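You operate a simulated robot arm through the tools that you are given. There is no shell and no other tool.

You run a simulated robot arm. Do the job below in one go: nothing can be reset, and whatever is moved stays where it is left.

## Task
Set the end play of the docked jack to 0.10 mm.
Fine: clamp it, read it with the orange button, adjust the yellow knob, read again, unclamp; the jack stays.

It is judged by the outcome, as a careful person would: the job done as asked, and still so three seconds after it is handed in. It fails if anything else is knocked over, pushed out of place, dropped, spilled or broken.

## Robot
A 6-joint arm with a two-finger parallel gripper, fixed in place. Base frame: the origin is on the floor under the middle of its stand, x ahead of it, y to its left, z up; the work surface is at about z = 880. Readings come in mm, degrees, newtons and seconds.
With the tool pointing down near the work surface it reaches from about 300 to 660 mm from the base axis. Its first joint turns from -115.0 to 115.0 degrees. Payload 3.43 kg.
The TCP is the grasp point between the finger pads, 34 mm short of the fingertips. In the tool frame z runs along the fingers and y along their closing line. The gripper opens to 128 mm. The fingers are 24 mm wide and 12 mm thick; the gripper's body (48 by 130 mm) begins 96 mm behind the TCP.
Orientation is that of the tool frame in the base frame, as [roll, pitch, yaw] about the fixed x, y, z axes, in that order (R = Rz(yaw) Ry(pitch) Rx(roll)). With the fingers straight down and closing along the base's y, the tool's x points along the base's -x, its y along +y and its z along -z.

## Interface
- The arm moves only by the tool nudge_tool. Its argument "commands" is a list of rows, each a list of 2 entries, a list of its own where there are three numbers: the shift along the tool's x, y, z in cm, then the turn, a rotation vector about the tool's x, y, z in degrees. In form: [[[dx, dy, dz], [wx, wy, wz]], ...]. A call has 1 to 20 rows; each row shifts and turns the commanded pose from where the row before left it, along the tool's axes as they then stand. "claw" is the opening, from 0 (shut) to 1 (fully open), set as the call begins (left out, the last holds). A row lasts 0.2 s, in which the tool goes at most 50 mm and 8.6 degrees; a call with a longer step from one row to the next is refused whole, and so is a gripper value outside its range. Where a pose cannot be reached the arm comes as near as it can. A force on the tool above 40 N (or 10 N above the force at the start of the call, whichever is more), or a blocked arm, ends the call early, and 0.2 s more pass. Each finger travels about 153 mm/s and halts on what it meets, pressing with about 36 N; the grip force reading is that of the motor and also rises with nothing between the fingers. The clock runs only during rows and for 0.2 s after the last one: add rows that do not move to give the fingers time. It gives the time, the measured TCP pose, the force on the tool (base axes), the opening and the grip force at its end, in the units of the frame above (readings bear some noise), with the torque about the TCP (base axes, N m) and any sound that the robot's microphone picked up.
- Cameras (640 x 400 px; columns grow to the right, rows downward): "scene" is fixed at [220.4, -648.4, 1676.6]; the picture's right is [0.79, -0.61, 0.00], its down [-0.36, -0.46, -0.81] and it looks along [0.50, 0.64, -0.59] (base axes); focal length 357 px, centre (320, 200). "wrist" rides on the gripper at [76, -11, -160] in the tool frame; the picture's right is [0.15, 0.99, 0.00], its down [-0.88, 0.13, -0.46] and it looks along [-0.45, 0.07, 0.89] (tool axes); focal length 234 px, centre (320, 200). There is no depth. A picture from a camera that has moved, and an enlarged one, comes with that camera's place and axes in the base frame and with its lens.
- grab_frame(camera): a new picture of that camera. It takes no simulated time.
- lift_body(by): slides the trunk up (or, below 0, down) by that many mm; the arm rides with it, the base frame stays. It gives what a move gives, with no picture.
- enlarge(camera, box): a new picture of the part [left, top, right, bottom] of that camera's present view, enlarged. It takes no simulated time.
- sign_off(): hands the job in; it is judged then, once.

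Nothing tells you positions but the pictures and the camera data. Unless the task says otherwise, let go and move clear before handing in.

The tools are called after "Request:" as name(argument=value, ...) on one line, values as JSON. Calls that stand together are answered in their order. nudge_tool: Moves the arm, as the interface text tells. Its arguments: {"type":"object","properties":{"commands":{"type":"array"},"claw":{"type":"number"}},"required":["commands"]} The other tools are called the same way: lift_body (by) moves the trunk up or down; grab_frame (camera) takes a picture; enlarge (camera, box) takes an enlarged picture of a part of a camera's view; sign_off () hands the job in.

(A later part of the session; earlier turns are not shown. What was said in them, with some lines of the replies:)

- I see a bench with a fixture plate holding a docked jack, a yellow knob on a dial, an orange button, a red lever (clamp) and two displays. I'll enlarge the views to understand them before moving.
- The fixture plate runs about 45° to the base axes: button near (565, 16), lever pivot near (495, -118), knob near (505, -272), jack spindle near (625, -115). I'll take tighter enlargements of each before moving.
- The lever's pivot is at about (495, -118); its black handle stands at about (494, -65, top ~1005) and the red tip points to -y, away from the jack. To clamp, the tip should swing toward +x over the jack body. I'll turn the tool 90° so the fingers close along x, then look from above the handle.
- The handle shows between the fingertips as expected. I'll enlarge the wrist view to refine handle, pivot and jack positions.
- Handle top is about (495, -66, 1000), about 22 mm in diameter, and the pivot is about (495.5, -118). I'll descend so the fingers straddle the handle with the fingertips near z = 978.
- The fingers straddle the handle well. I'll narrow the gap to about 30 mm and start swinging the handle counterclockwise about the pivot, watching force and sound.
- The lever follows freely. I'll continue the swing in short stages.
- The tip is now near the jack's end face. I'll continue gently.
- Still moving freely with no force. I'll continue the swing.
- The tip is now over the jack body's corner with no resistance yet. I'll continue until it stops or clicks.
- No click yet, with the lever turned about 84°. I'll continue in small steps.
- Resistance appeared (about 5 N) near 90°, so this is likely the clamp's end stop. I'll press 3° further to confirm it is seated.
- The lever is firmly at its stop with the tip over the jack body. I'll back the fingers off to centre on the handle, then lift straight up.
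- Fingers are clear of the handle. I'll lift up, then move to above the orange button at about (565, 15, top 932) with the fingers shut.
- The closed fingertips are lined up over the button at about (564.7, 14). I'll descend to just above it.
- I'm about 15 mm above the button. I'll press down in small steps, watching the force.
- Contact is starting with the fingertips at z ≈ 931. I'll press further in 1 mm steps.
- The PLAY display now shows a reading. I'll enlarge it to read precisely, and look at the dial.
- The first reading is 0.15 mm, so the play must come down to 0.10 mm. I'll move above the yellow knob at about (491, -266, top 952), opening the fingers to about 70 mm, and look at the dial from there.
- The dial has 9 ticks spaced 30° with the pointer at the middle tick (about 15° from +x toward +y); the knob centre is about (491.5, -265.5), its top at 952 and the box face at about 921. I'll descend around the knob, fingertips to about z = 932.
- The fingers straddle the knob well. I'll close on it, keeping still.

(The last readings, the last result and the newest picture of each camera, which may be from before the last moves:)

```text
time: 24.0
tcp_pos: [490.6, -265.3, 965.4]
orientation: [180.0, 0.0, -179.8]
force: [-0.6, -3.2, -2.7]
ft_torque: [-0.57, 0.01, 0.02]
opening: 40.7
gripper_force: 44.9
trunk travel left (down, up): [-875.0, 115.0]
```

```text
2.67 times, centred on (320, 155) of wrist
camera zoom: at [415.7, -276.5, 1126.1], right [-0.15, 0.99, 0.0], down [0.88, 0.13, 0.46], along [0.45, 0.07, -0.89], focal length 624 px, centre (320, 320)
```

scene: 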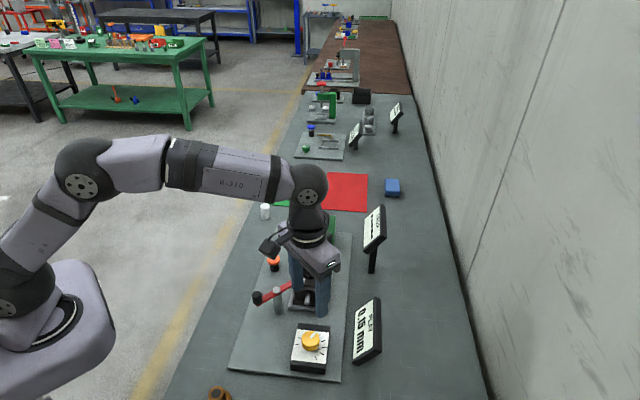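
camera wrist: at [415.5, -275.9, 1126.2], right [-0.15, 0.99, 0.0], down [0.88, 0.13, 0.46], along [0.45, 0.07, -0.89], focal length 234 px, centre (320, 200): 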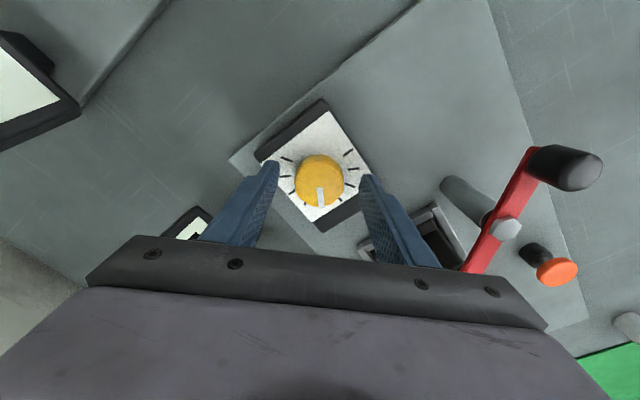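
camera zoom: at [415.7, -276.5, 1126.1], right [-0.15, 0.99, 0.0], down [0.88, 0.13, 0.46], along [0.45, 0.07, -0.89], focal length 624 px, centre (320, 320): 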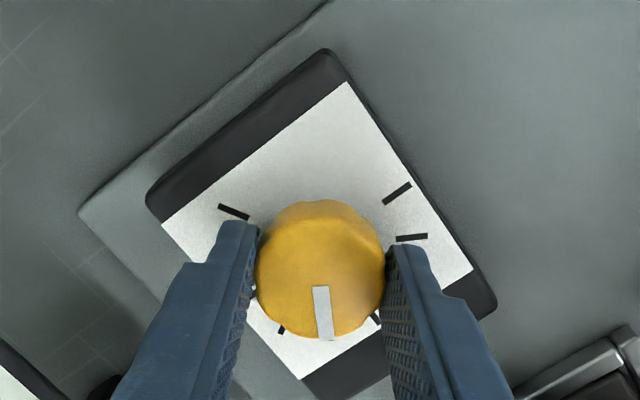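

The knob is gripped at 40.7 mm with low side force. I'll turn it 30° clockwise (seen from above) as a trial.

Request:
nudge_tool(commands=[[[0, 0, 0], [0, 0, 6]], [[0, 0, 0], [0, 0, 6]], [[0, 0, 0], [0, 0, 6]], [[0, 0, 0], [0, 0, 6]], [[0, 0, 0], [0, 0, 6]], [[0, 0, 0], [0, 0, 0]]])

Request:
enlarge(camera="wrist", box=[240, 80, 400, 230])

Request:
enlarge(camera="scene", box=[250, 290, 370, 390])

```text
time: 25.4
tcp_pos: [490.5, -264.9, 965.7]
orientation: [-180.0, 0.0, 150.0]
force: [-0.6, -5.2, 1.5]
ft_torque: [-0.5, 0.03, -0.01]
opening: 41.1
gripper_force: 44.9
trunk travel left (down, up): [-875.0, 115.0]
```

```text
2.67 times, centred on (320, 155) of wrist
camera zoom: at [420.0, -237.0, 1126.0], right [0.37, 0.93, 0.0], down [0.83, -0.33, 0.46], along [0.42, -0.17, -0.89], focal length 624 px, centre (320, 320)
```

zoom: 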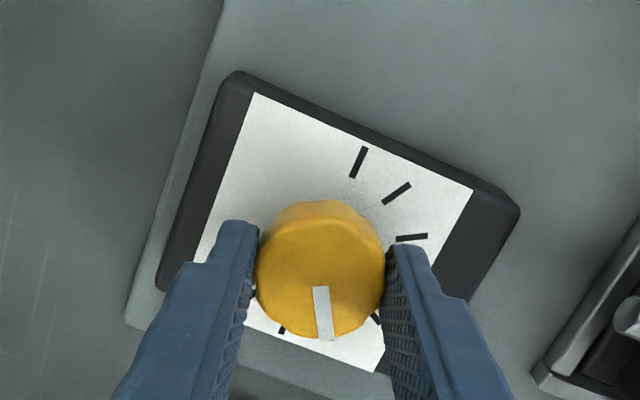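

```text
4.00 times, centred on (310, 340) of scene
camera zoom: at [220.4, -648.4, 1676.6], right [0.79, -0.61, 0.0], down [-0.36, -0.46, -0.81], along [0.5, 0.64, -0.59], focal length 1429 px, centre (360, -360)
```

zoom: 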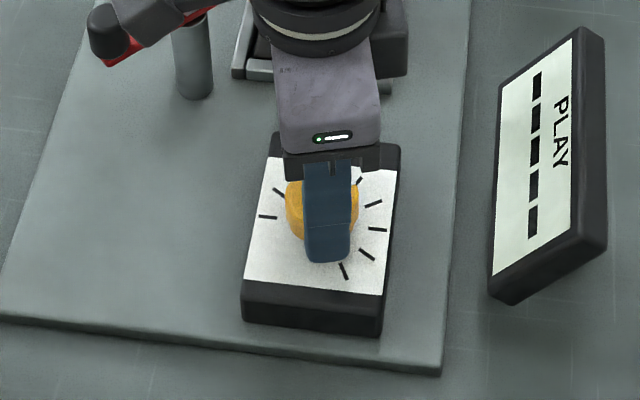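

The knob turned with the gripper and the PLAY display blanked, so a new reading is needed. I'll release, lift, and return to the button.

Request:
nudge_tool(commands=[[[0, 0, 0], [0, 0, 0]], [[0, 0, 0], [0, 0, 0]], [[0, 0, -2.5], [0, 0, 0]], [[0, 0, -4], [0, 0, 0]], [[0, 0, -4.5], [0, 0, 0]], [[0, 0, -4], [0, 0, 0]], [[0, 0, 0], [0, 0, -6]], [[0, 0, 0], [0, 0, -6]], [[0, 0, 0], [0, 0, -6]], [[0, 0, 0], [0, 0, -6]], [[0, 0, 0], [0, 0, -6]], [[0, 0, 0], [0, 0, 0]]], claw=0.55)

Request:
enlarge(camera="wrist", box=[270, 85, 370, 185])

```text
time: 28.0
tcp_pos: [491.3, -264.8, 1116.3]
orientation: [180.0, 0.0, -179.8]
force: [-0.5, -0.2, -0.6]
ft_torque: [-0.02, 0.01, 0.01]
opening: 70.6
gripper_force: 0.0
trunk travel left (down, up): [-875.0, 115.0]
```

```text
4.00 times, centred on (320, 135) of wrist
camera zoom: at [416.1, -275.9, 1275.7], right [-0.15, 0.99, 0.0], down [0.88, 0.13, 0.46], along [0.45, 0.07, -0.89], focal length 937 px, centre (320, 460)
```

zoom: 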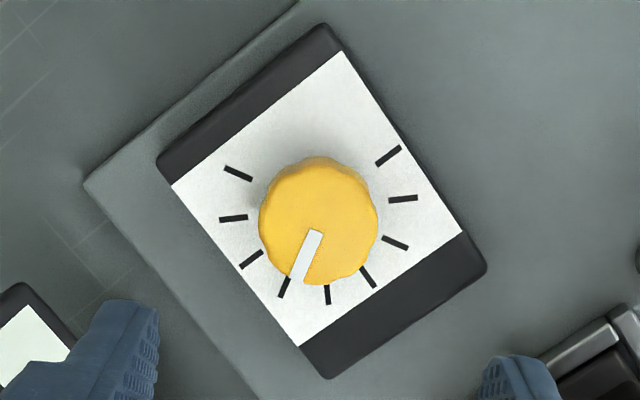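

The pointer is now one tick clockwise. I'll go back above the button, fingers shut, and descend close to it.

Request:
nudge_tool(commands=[[[-0.53, 2.0, 0], [0, 0, 0]], [[-0.98, 3.7, 0], [0, 0, 0]], [[-0.98, 3.7, 0], [0, 0, 0]], [[-0.98, 3.7, 0], [0, 0, 0]], [[-0.98, 3.7, 0], [0, 0, 0]], [[-0.98, 3.7, 0], [0, 0, 0]], [[-0.98, 3.7, 0], [0, 0, 0]], [[-0.98, 3.7, 0], [0, 0, 0]], [[0, 0, 3.5], [0, 0, 0]], [[0, 0, 4.5], [0, 0, 0]], [[0, 0, 4.0], [0, 0, 0]], [[0, 0, 2.0], [0, 0, 0]], [[0, 0, 0], [0, 0, 0]]], claw=0.0)

Request:
grab_frame(camera="wrist")

```text
time: 30.8
tcp_pos: [564.8, 13.9, 976.2]
orientation: [-179.9, 0.1, -179.9]
force: [-0.5, 1.1, -0.3]
ft_torque: [0.02, -0.01, -0.04]
opening: 0.1
gripper_force: 33.2
trunk travel left (down, up): [-875.0, 115.0]
```

```text
taken
camera wrist: at [488.5, 2.3, 1136.6], right [-0.15, 0.99, 0.0], down [0.88, 0.13, 0.46], along [0.45, 0.07, -0.89], focal length 234 px, centre (320, 200)
```

wrist: 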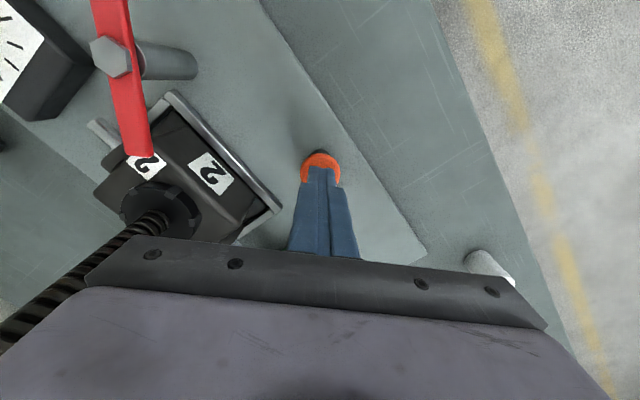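

Aligned above the button. I'll press to the same depth as before.

Request:
nudge_tool(commands=[[[0, 0, 0.7], [0, 0, 0]], [[0, 0, 0.4], [0, 0, 0]], [[0, 0, 0.3], [0, 0, 0]], [[0, 0, 0.2], [0, 0, 0]], [[0, 0, 0.15], [0, 0, 0]], [[0, 0, 0.1], [0, 0, 0]], [[0, 0, 0], [0, 0, 0]]])

Request:
enlarge(camera="scene", box=[345, 290, 390, 370])

```text
time: 32.4
tcp_pos: [564.1, 13.7, 956.6]
orientation: [180.0, 0.0, -179.9]
force: [1.7, -2.8, 3.8]
ft_torque: [-0.08, 0.01, -0.01]
opening: 0.0
gripper_force: 32.7
trunk travel left (down, up): [-875.0, 115.0]
```

```text
5.00 times, centred on (368, 330) of scene
camera zoom: at [220.4, -648.4, 1676.6], right [0.79, -0.61, 0.0], down [-0.36, -0.46, -0.81], along [0.5, 0.64, -0.59], focal length 1786 px, centre (82, -450)
```

zoom: 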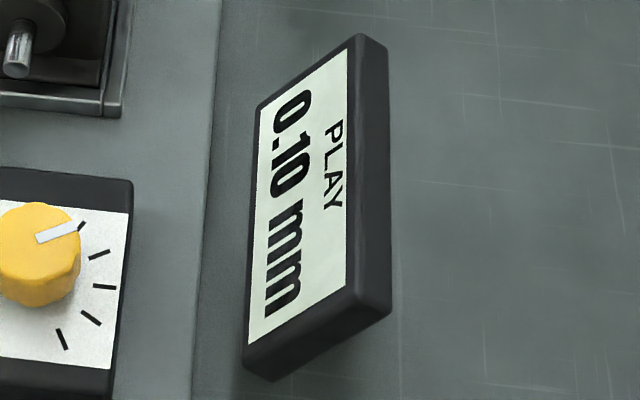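

It now reads 0.10 mm. I'll release the button and press once more to confirm the reading is repeatable.

Request:
nudge_tool(commands=[[[0, 0, -0.6], [0, 0, 0]], [[0, 0, -0.8], [0, 0, 0]], [[0, 0, 0], [0, 0, 0]], [[0, 0, 0], [0, 0, 0]], [[0, 0, 0.7], [0, 0, 0]], [[0, 0, 0.3], [0, 0, 0]], [[0, 0, 0.2], [0, 0, 0]], [[0, 0, 0.1], [0, 0, 0]], [[0, 0, 0.1], [0, 0, 0]], [[0, 0, 0], [0, 0, 0]]])

Request:
enlarge(camera="scene", box=[345, 290, 390, 370])

```text
time: 34.6
tcp_pos: [564.5, 16.0, 957.8]
orientation: [-180.0, 0.0, -180.0]
force: [-0.9, -1.2, 3.9]
ft_torque: [-0.07, 0.01, 0.0]
opening: 0.0
gripper_force: 32.8
trunk travel left (down, up): [-875.0, 115.0]
```

```text
5.00 times, centred on (368, 330) of scene
camera zoom: at [220.4, -648.4, 1676.6], right [0.79, -0.61, 0.0], down [-0.36, -0.46, -0.81], along [0.5, 0.64, -0.59], focal length 1786 px, centre (82, -450)
```

zoom: 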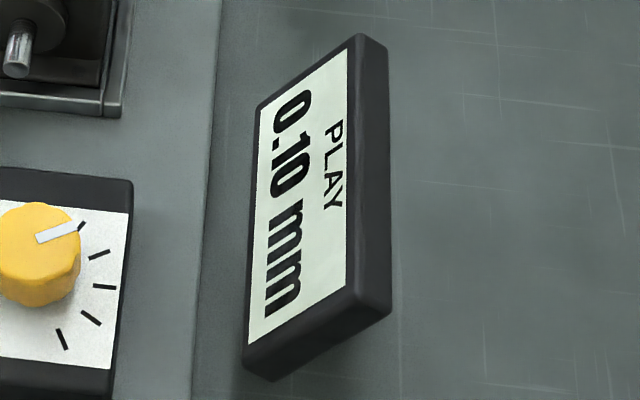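

The reading repeats at 0.10 mm. I'll lift off the button, then move above the lever handle at about (444, -118) to unclamp.

Request:
nudge_tool(commands=[[[0, 0, -0.6], [0, 0, 0]], [[0, 0, -2.7], [0, 0, 0]], [[0, 0, -4.0], [0, 0, 0]], [[0, 0, -4.5], [0, 0, 0]], [[0, 0, -4.0], [0, 0, 0]], [[0, 0, 0], [0, 0, 0]]])

Request:
nudge_tool(commands=[[[2.0, -2.25, 0], [0, 0, 0]], [[2.5, -2.8, 0], [0, 0, 0]], [[2.5, -2.8, 0], [0, 0, 0]], [[2.5, -2.8, 0], [0, 0, 0]], [[2.55, -2.8, 0], [0, 0, 0]], [[0, 0, 0], [0, 0, 0]]], claw=0.36)

Request:
grab_frame(camera="wrist")

```text
time: 36.0
tcp_pos: [566.9, 14.4, 1115.5]
orientation: [180.0, 0.0, -179.9]
force: [0.5, 0.5, -0.2]
ft_torque: [0.01, 0.03, -0.01]
opening: 0.0
gripper_force: 33.4
trunk travel left (down, up): [-875.0, 115.0]
```

```text
time: 37.4
tcp_pos: [441.9, -118.9, 1114.1]
orientation: [-180.0, 0.0, -179.8]
force: [-0.2, 1.4, -0.7]
ft_torque: [-0.03, 0.02, -0.03]
opening: 46.2
gripper_force: 0.0
trunk travel left (down, up): [-875.0, 115.0]
```

```text
taken
camera wrist: at [366.3, -131.0, 1274.1], right [-0.15, 0.99, 0.0], down [0.88, 0.13, 0.46], along [0.45, 0.07, -0.89], focal length 234 px, centre (320, 200)
```

wrist: 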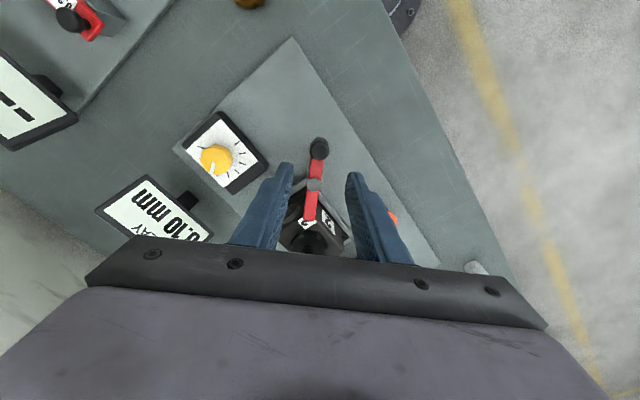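

The handle is between the fingertips. I'll enlarge to refine its position before descending.

Request:
enlarge(camera="wrist", box=[260, 110, 380, 210])

```text
4.00 times, centred on (320, 160) of wrist
camera zoom: at [366.3, -131.0, 1274.1], right [-0.15, 0.99, 0.0], down [0.88, 0.13, 0.46], along [0.45, 0.07, -0.89], focal length 937 px, centre (320, 360)
```

zoom: 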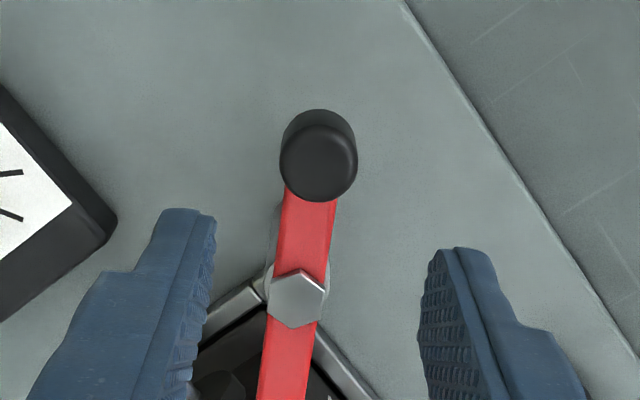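

Handle is at about (442, -120). I'll descend with the fingers straddling it, then narrow the gap and swing the lever clockwise back to its original position.

Request:
nudge_tool(commands=[[[0, -0.12, 3.0], [0, 0, 0]], [[0, 0, 3.5], [0, 0, 0]], [[0, 0, 2.0], [0, 0, 0]], [[0, 0, 1.5], [0, 0, 0]], [[0, 0, 0], [0, 0, 0]]])

Request:
enlarge(camera="wrist", box=[220, 100, 480, 280])

```text
time: 38.6
tcp_pos: [444.0, -120.4, 1014.9]
orientation: [180.0, 0.0, -180.0]
force: [0.2, -1.2, 0.8]
ft_torque: [0.02, 0.0, -0.04]
opening: 46.1
gripper_force: 0.1
trunk travel left (down, up): [-875.0, 115.0]
```

```text
2.22 times, centred on (350, 190) of wrist
camera zoom: at [367.9, -132.1, 1174.7], right [-0.15, 0.99, 0.0], down [0.88, 0.13, 0.46], along [0.45, 0.07, -0.89], focal length 520 px, centre (253, 222)
```

zoom: 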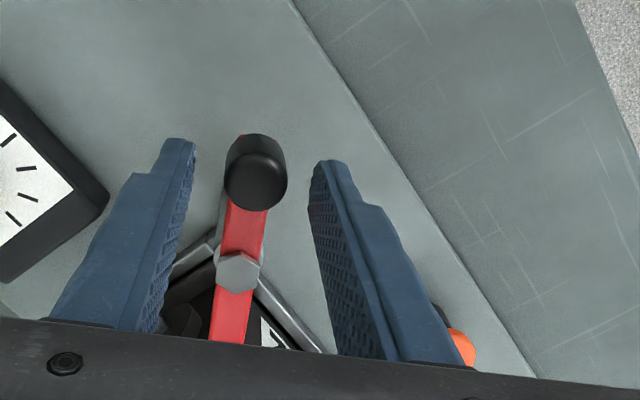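

The handle is centred between the fingers. I'll narrow the gap and swing it back clockwise in stages.

Request:
nudge_tool(commands=[[[0, 0, 0], [0, 0, 0]], [[-0.05, 0.724, 0], [0, 0, 8]], [[-0.05, 0.724, 0], [0, 0, 8]], [[-0.05, 0.724, 0], [0, 0, 8]], [[0, 0, 0], [0, 0, 0]]], claw=0.234)

Request:
enlarge(camera="wrist", box=[220, 100, 480, 280])

Request:
enlarge(camera="scene", box=[220, 200, 360, 320])

```text
time: 39.8
tcp_pos: [448.0, -99.4, 1014.3]
orientation: [-179.9, 0.1, 155.9]
force: [-0.5, -0.7, 0.1]
ft_torque: [-0.01, -0.01, 0.02]
opening: 30.1
gripper_force: 0.4
trunk travel left (down, up): [-875.0, 115.0]
```

```text
2.22 times, centred on (350, 190) of wrist
camera zoom: at [375.2, -78.8, 1174.4], right [0.27, 0.96, 0.0], down [0.86, -0.24, 0.46], along [0.44, -0.12, -0.89], focal length 520 px, centre (253, 222)
```

zoom: 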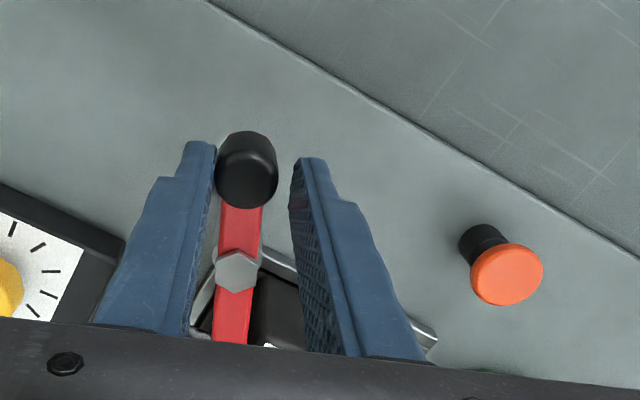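

```text
3.33 times, centred on (290, 260) of scene
camera zoom: at [220.4, -648.4, 1676.6], right [0.79, -0.61, 0.0], down [-0.36, -0.46, -0.81], along [0.5, 0.64, -0.59], focal length 1190 px, centre (420, 0)
```

zoom: 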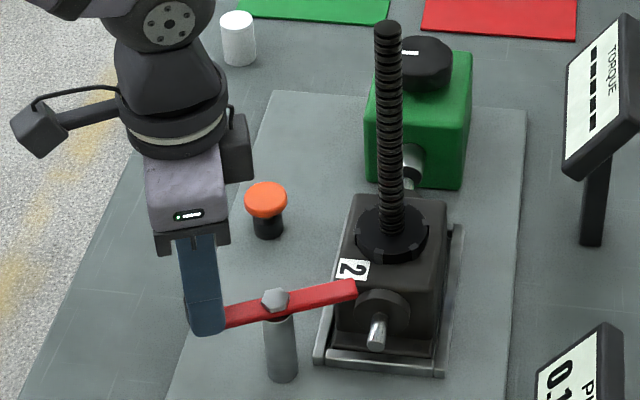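

The lever is swinging back freely. I'll continue.

Request:
nudge_tool(commands=[[[-0.05, 0.724, 0], [0, 0, 8]], [[-0.05, 0.724, 0], [0, 0, 8]], [[-0.05, 0.724, 0], [0, 0, 8]], [[-0.05, 0.724, 0], [0, 0, 8]], [[0, 0, 0], [0, 0, 0]]])

Request:
enlarge(camera="wrist", box=[220, 100, 480, 280])

Request:
enlarge(camera="scene", box=[220, 200, 360, 320])

```text
time: 41.0
tcp_pos: [466.6, -77.9, 1014.0]
orientation: [-180.0, 0.0, 124.0]
force: [-0.3, -0.3, -0.4]
ft_torque: [0.01, -0.01, -0.01]
opening: 30.4
gripper_force: 0.4
trunk travel left (down, up): [-875.0, 115.0]
```

```text
2.22 times, centred on (350, 190) of wrist
camera zoom: at [414.8, -21.5, 1174.3], right [0.74, 0.67, 0.0], down [0.6, -0.66, 0.46], along [0.31, -0.34, -0.89], focal length 520 px, centre (253, 222)
```

zoom: 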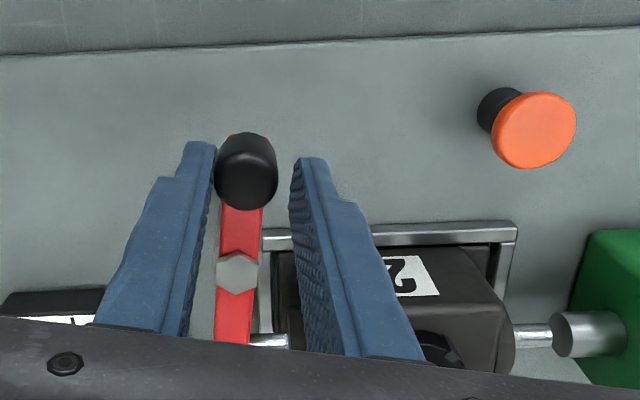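

```text
3.33 times, centred on (290, 260) of scene
camera zoom: at [220.4, -648.4, 1676.6], right [0.79, -0.61, 0.0], down [-0.36, -0.46, -0.81], along [0.5, 0.64, -0.59], focal length 1190 px, centre (420, 0)
```

zoom: 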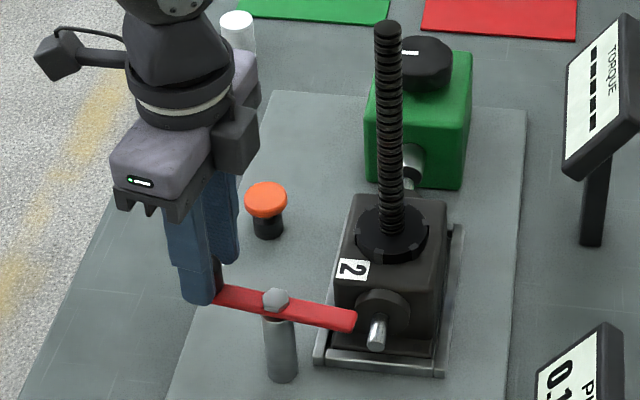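

Request:
nudge_tool(commands=[[[-0.05, 0.724, 0], [0, 0, 8]], [[-0.05, 0.724, 0], [0, 0, 8]], [[-0.05, 0.724, 0], [0, 0, 8]], [[-0.05, 0.724, 0], [0, 0, 8]], [[0, 0, 0], [0, 0, 0]]])

Request:
enlarge(camera="wrist", box=[220, 100, 480, 280])

Request:
enlarge(camera="scene", box=[220, 200, 360, 320])

```text
time: 42.2
tcp_pos: [493.8, -69.3, 1014.2]
orientation: [-180.0, 0.1, 91.9]
force: [1.0, 0.0, 0.1]
ft_torque: [0.01, -0.02, 0.01]
opening: 30.0
gripper_force: 0.0
trunk travel left (down, up): [-875.0, 115.0]
```

```text
2.22 times, centred on (350, 190) of wrist
camera zoom: at [480.5, 6.3, 1174.8], right [0.98, 0.18, 0.0], down [0.16, -0.88, 0.46], along [0.08, -0.45, -0.89], focal length 520 px, centre (253, 222)
```

zoom: 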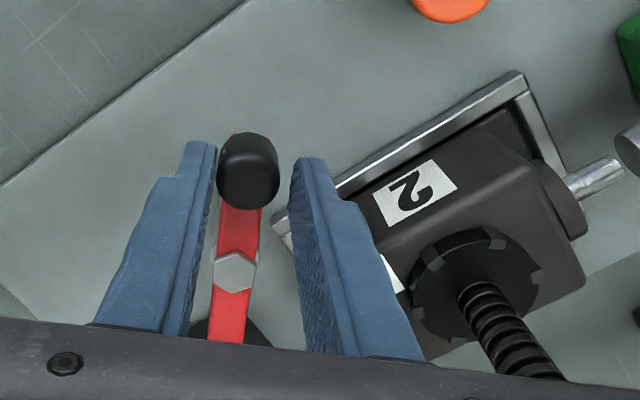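

```text
3.33 times, centred on (290, 260) of scene
camera zoom: at [220.4, -648.4, 1676.6], right [0.79, -0.61, 0.0], down [-0.36, -0.46, -0.81], along [0.5, 0.64, -0.59], focal length 1190 px, centre (420, 0)
```

zoom: 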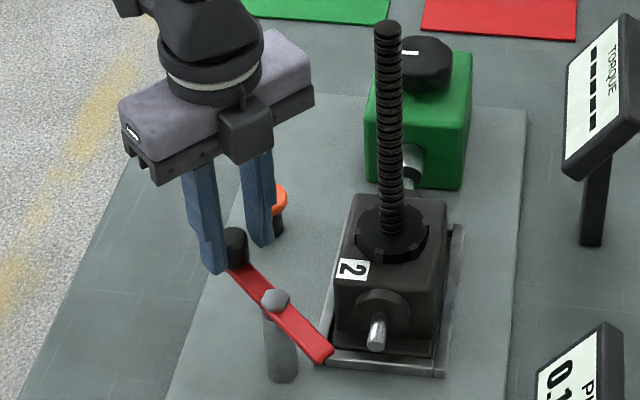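

The lever is within a few degrees of its original position. I'll push the last bit until I feel the stop.

Request:
nudge_tool(commands=[[[-0.02, 0.36, 0], [0, 0, 4]], [[-0.02, 0.36, 0], [0, 0, 4]], [[0, 0, 0], [0, 0, 0]]])

Request:
enlarge(camera="wrist", box=[220, 100, 480, 280])

Request:
enlarge(camera="scene", box=[220, 200, 360, 320])

```text
time: 43.0
tcp_pos: [499.3, -69.5, 1015.0]
orientation: [-179.7, 0.0, 84.0]
force: [-6.7, -1.4, -1.3]
ft_torque: [-0.07, 0.09, 0.06]
opening: 33.7
gripper_force: 3.4
trunk travel left (down, up): [-875.0, 115.0]
```

```text
2.22 times, centred on (350, 190) of wrist
camera zoom: at [497.0, 6.5, 1174.9], right [1.0, 0.04, 0.0], down [0.04, -0.89, 0.46], along [0.02, -0.46, -0.89], focal length 520 px, centre (253, 222)
```

zoom: 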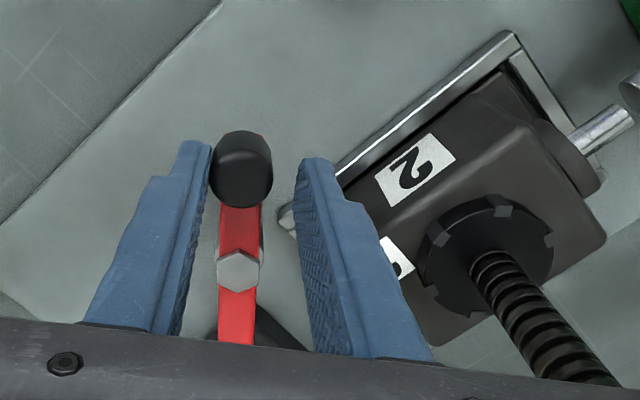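

```text
3.33 times, centred on (290, 260) of scene
camera zoom: at [220.4, -648.4, 1676.6], right [0.79, -0.61, 0.0], down [-0.36, -0.46, -0.81], along [0.5, 0.64, -0.59], focal length 1190 px, centre (420, 0)
```

zoom: 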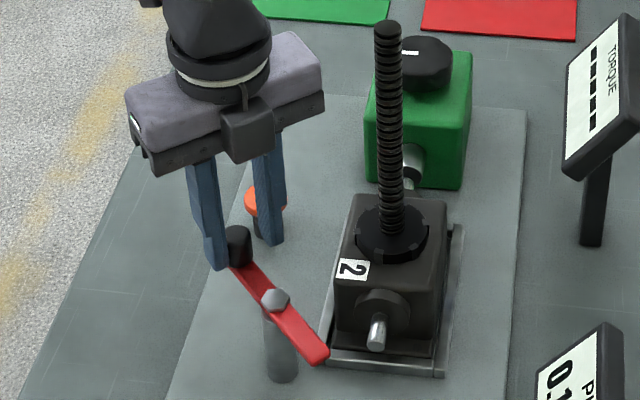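

The lever is back at its original stop, so the jack is unclamped. I'll back off to centre on the handle, lift clear and move to a safe place.

Request:
nudge_tool(commands=[[[0, -0.55, 0], [0, 0, 0]], [[0, 0, 0], [0, 0, 0]], [[0, 0, -1.5], [0, 0, 0]], [[0, 0, -3.5], [0, 0, 0]], [[0, 0, -4.5], [0, 0, 0]], [[0, 0, -4.5], [0, 0, 0]], [[0, 0, -4.5], [0, 0, 0]], [[0, 0, -4.5], [0, 0, 0]], [[0, 0, 0], [0, 0, 0]]])

Request:
nudge_tool(commands=[[[2.5, -2.0, 0], [0, 0, 0]], [[3, -2.0, 0], [0, 0, 0]], [[2.5, -1.5, 0], [0, 0, 0]], [[0, 0, 0], [0, 0, 0]]])

Request:
grab_frame(camera="scene")

Request:
enlarge(camera="scene", box=[220, 200, 400, 390])

Request:
grab_frame(camera="wrist")

```text
time: 45.0
tcp_pos: [495.6, -66.7, 1245.5]
orientation: [180.0, 0.0, 84.1]
force: [-0.2, -0.3, 0.1]
ft_torque: [0.02, 0.0, -0.03]
opening: 30.1
gripper_force: 0.1
trunk travel left (down, up): [-875.0, 115.0]
```

```text
time: 46.0
tcp_pos: [448.0, 16.4, 1244.3]
orientation: [179.9, 0.0, 84.2]
force: [-0.2, 0.2, 0.4]
ft_torque: [0.0, 0.03, 0.0]
opening: 30.0
gripper_force: 0.0
trunk travel left (down, up): [-875.0, 115.0]
```

```text
taken
```

scene: 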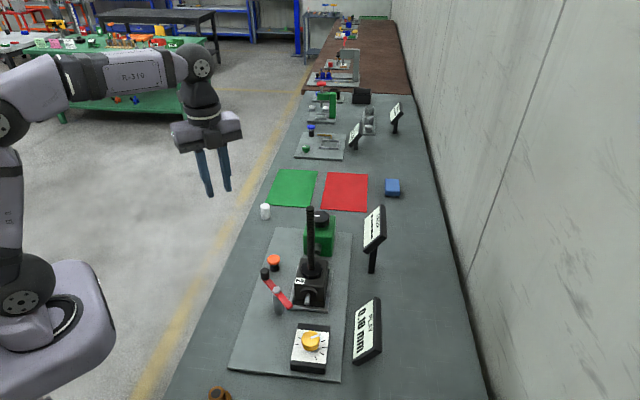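

```text
2.11 times, centred on (310, 295) of scene
camera zoom: at [220.4, -648.4, 1676.6], right [0.79, -0.61, 0.0], down [-0.36, -0.46, -0.81], along [0.5, 0.64, -0.59], focal length 752 px, centre (341, 0)
```

zoom: 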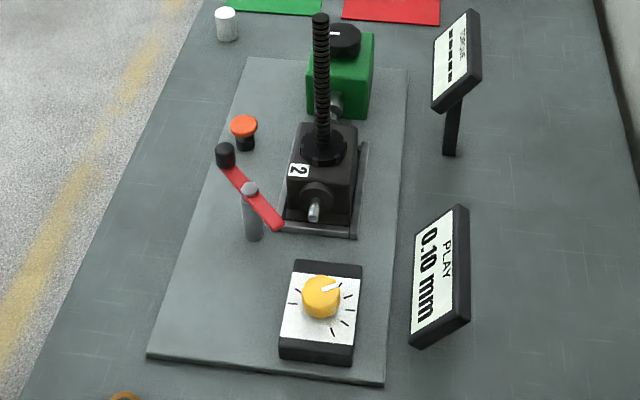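

```text
taken
camera wrist: at [445.3, 93.0, 1406.0], right [1.0, 0.04, 0.0], down [0.04, -0.89, 0.46], along [0.02, -0.46, -0.89], focal length 234 px, centre (320, 200)
```

wrist: 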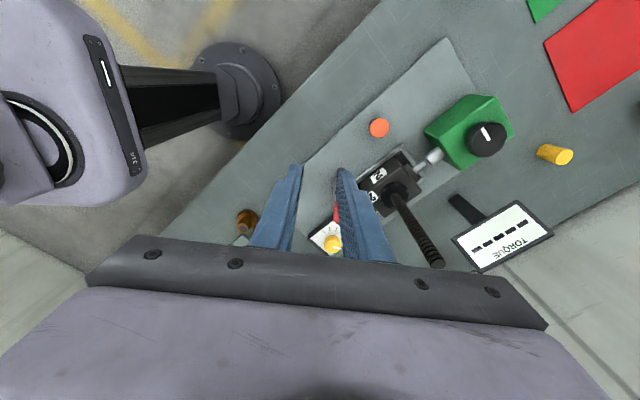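

The PLAY display still shows 0.10 mm and the lever is back in its unclamped position. The jack is still docked, nothing else has moved, and the arm is clear. I'm handing in the job.

Request:
sign_off()

```text
The job is handed in.
```

The jack's end play is set to 0.10 mm, and the job is handed in.

- **First reading:** with the jack clamped, the orange button gave 0.15 mm.
- **Adjustment:** I turned the yellow knob one tick (30°) clockwise.
- **Check:** the next reading was 0.10 mm, and pressing the button again gave 0.10 mm. The display only shows two decimals, so the actual play could be off by up to about 0.005 mm.
- **Finish:** I swung the clamp lever back to its original stop. The jack is unclamped and still docked, the arm is clear, and I saw nothing else disturbed in the final pictures.
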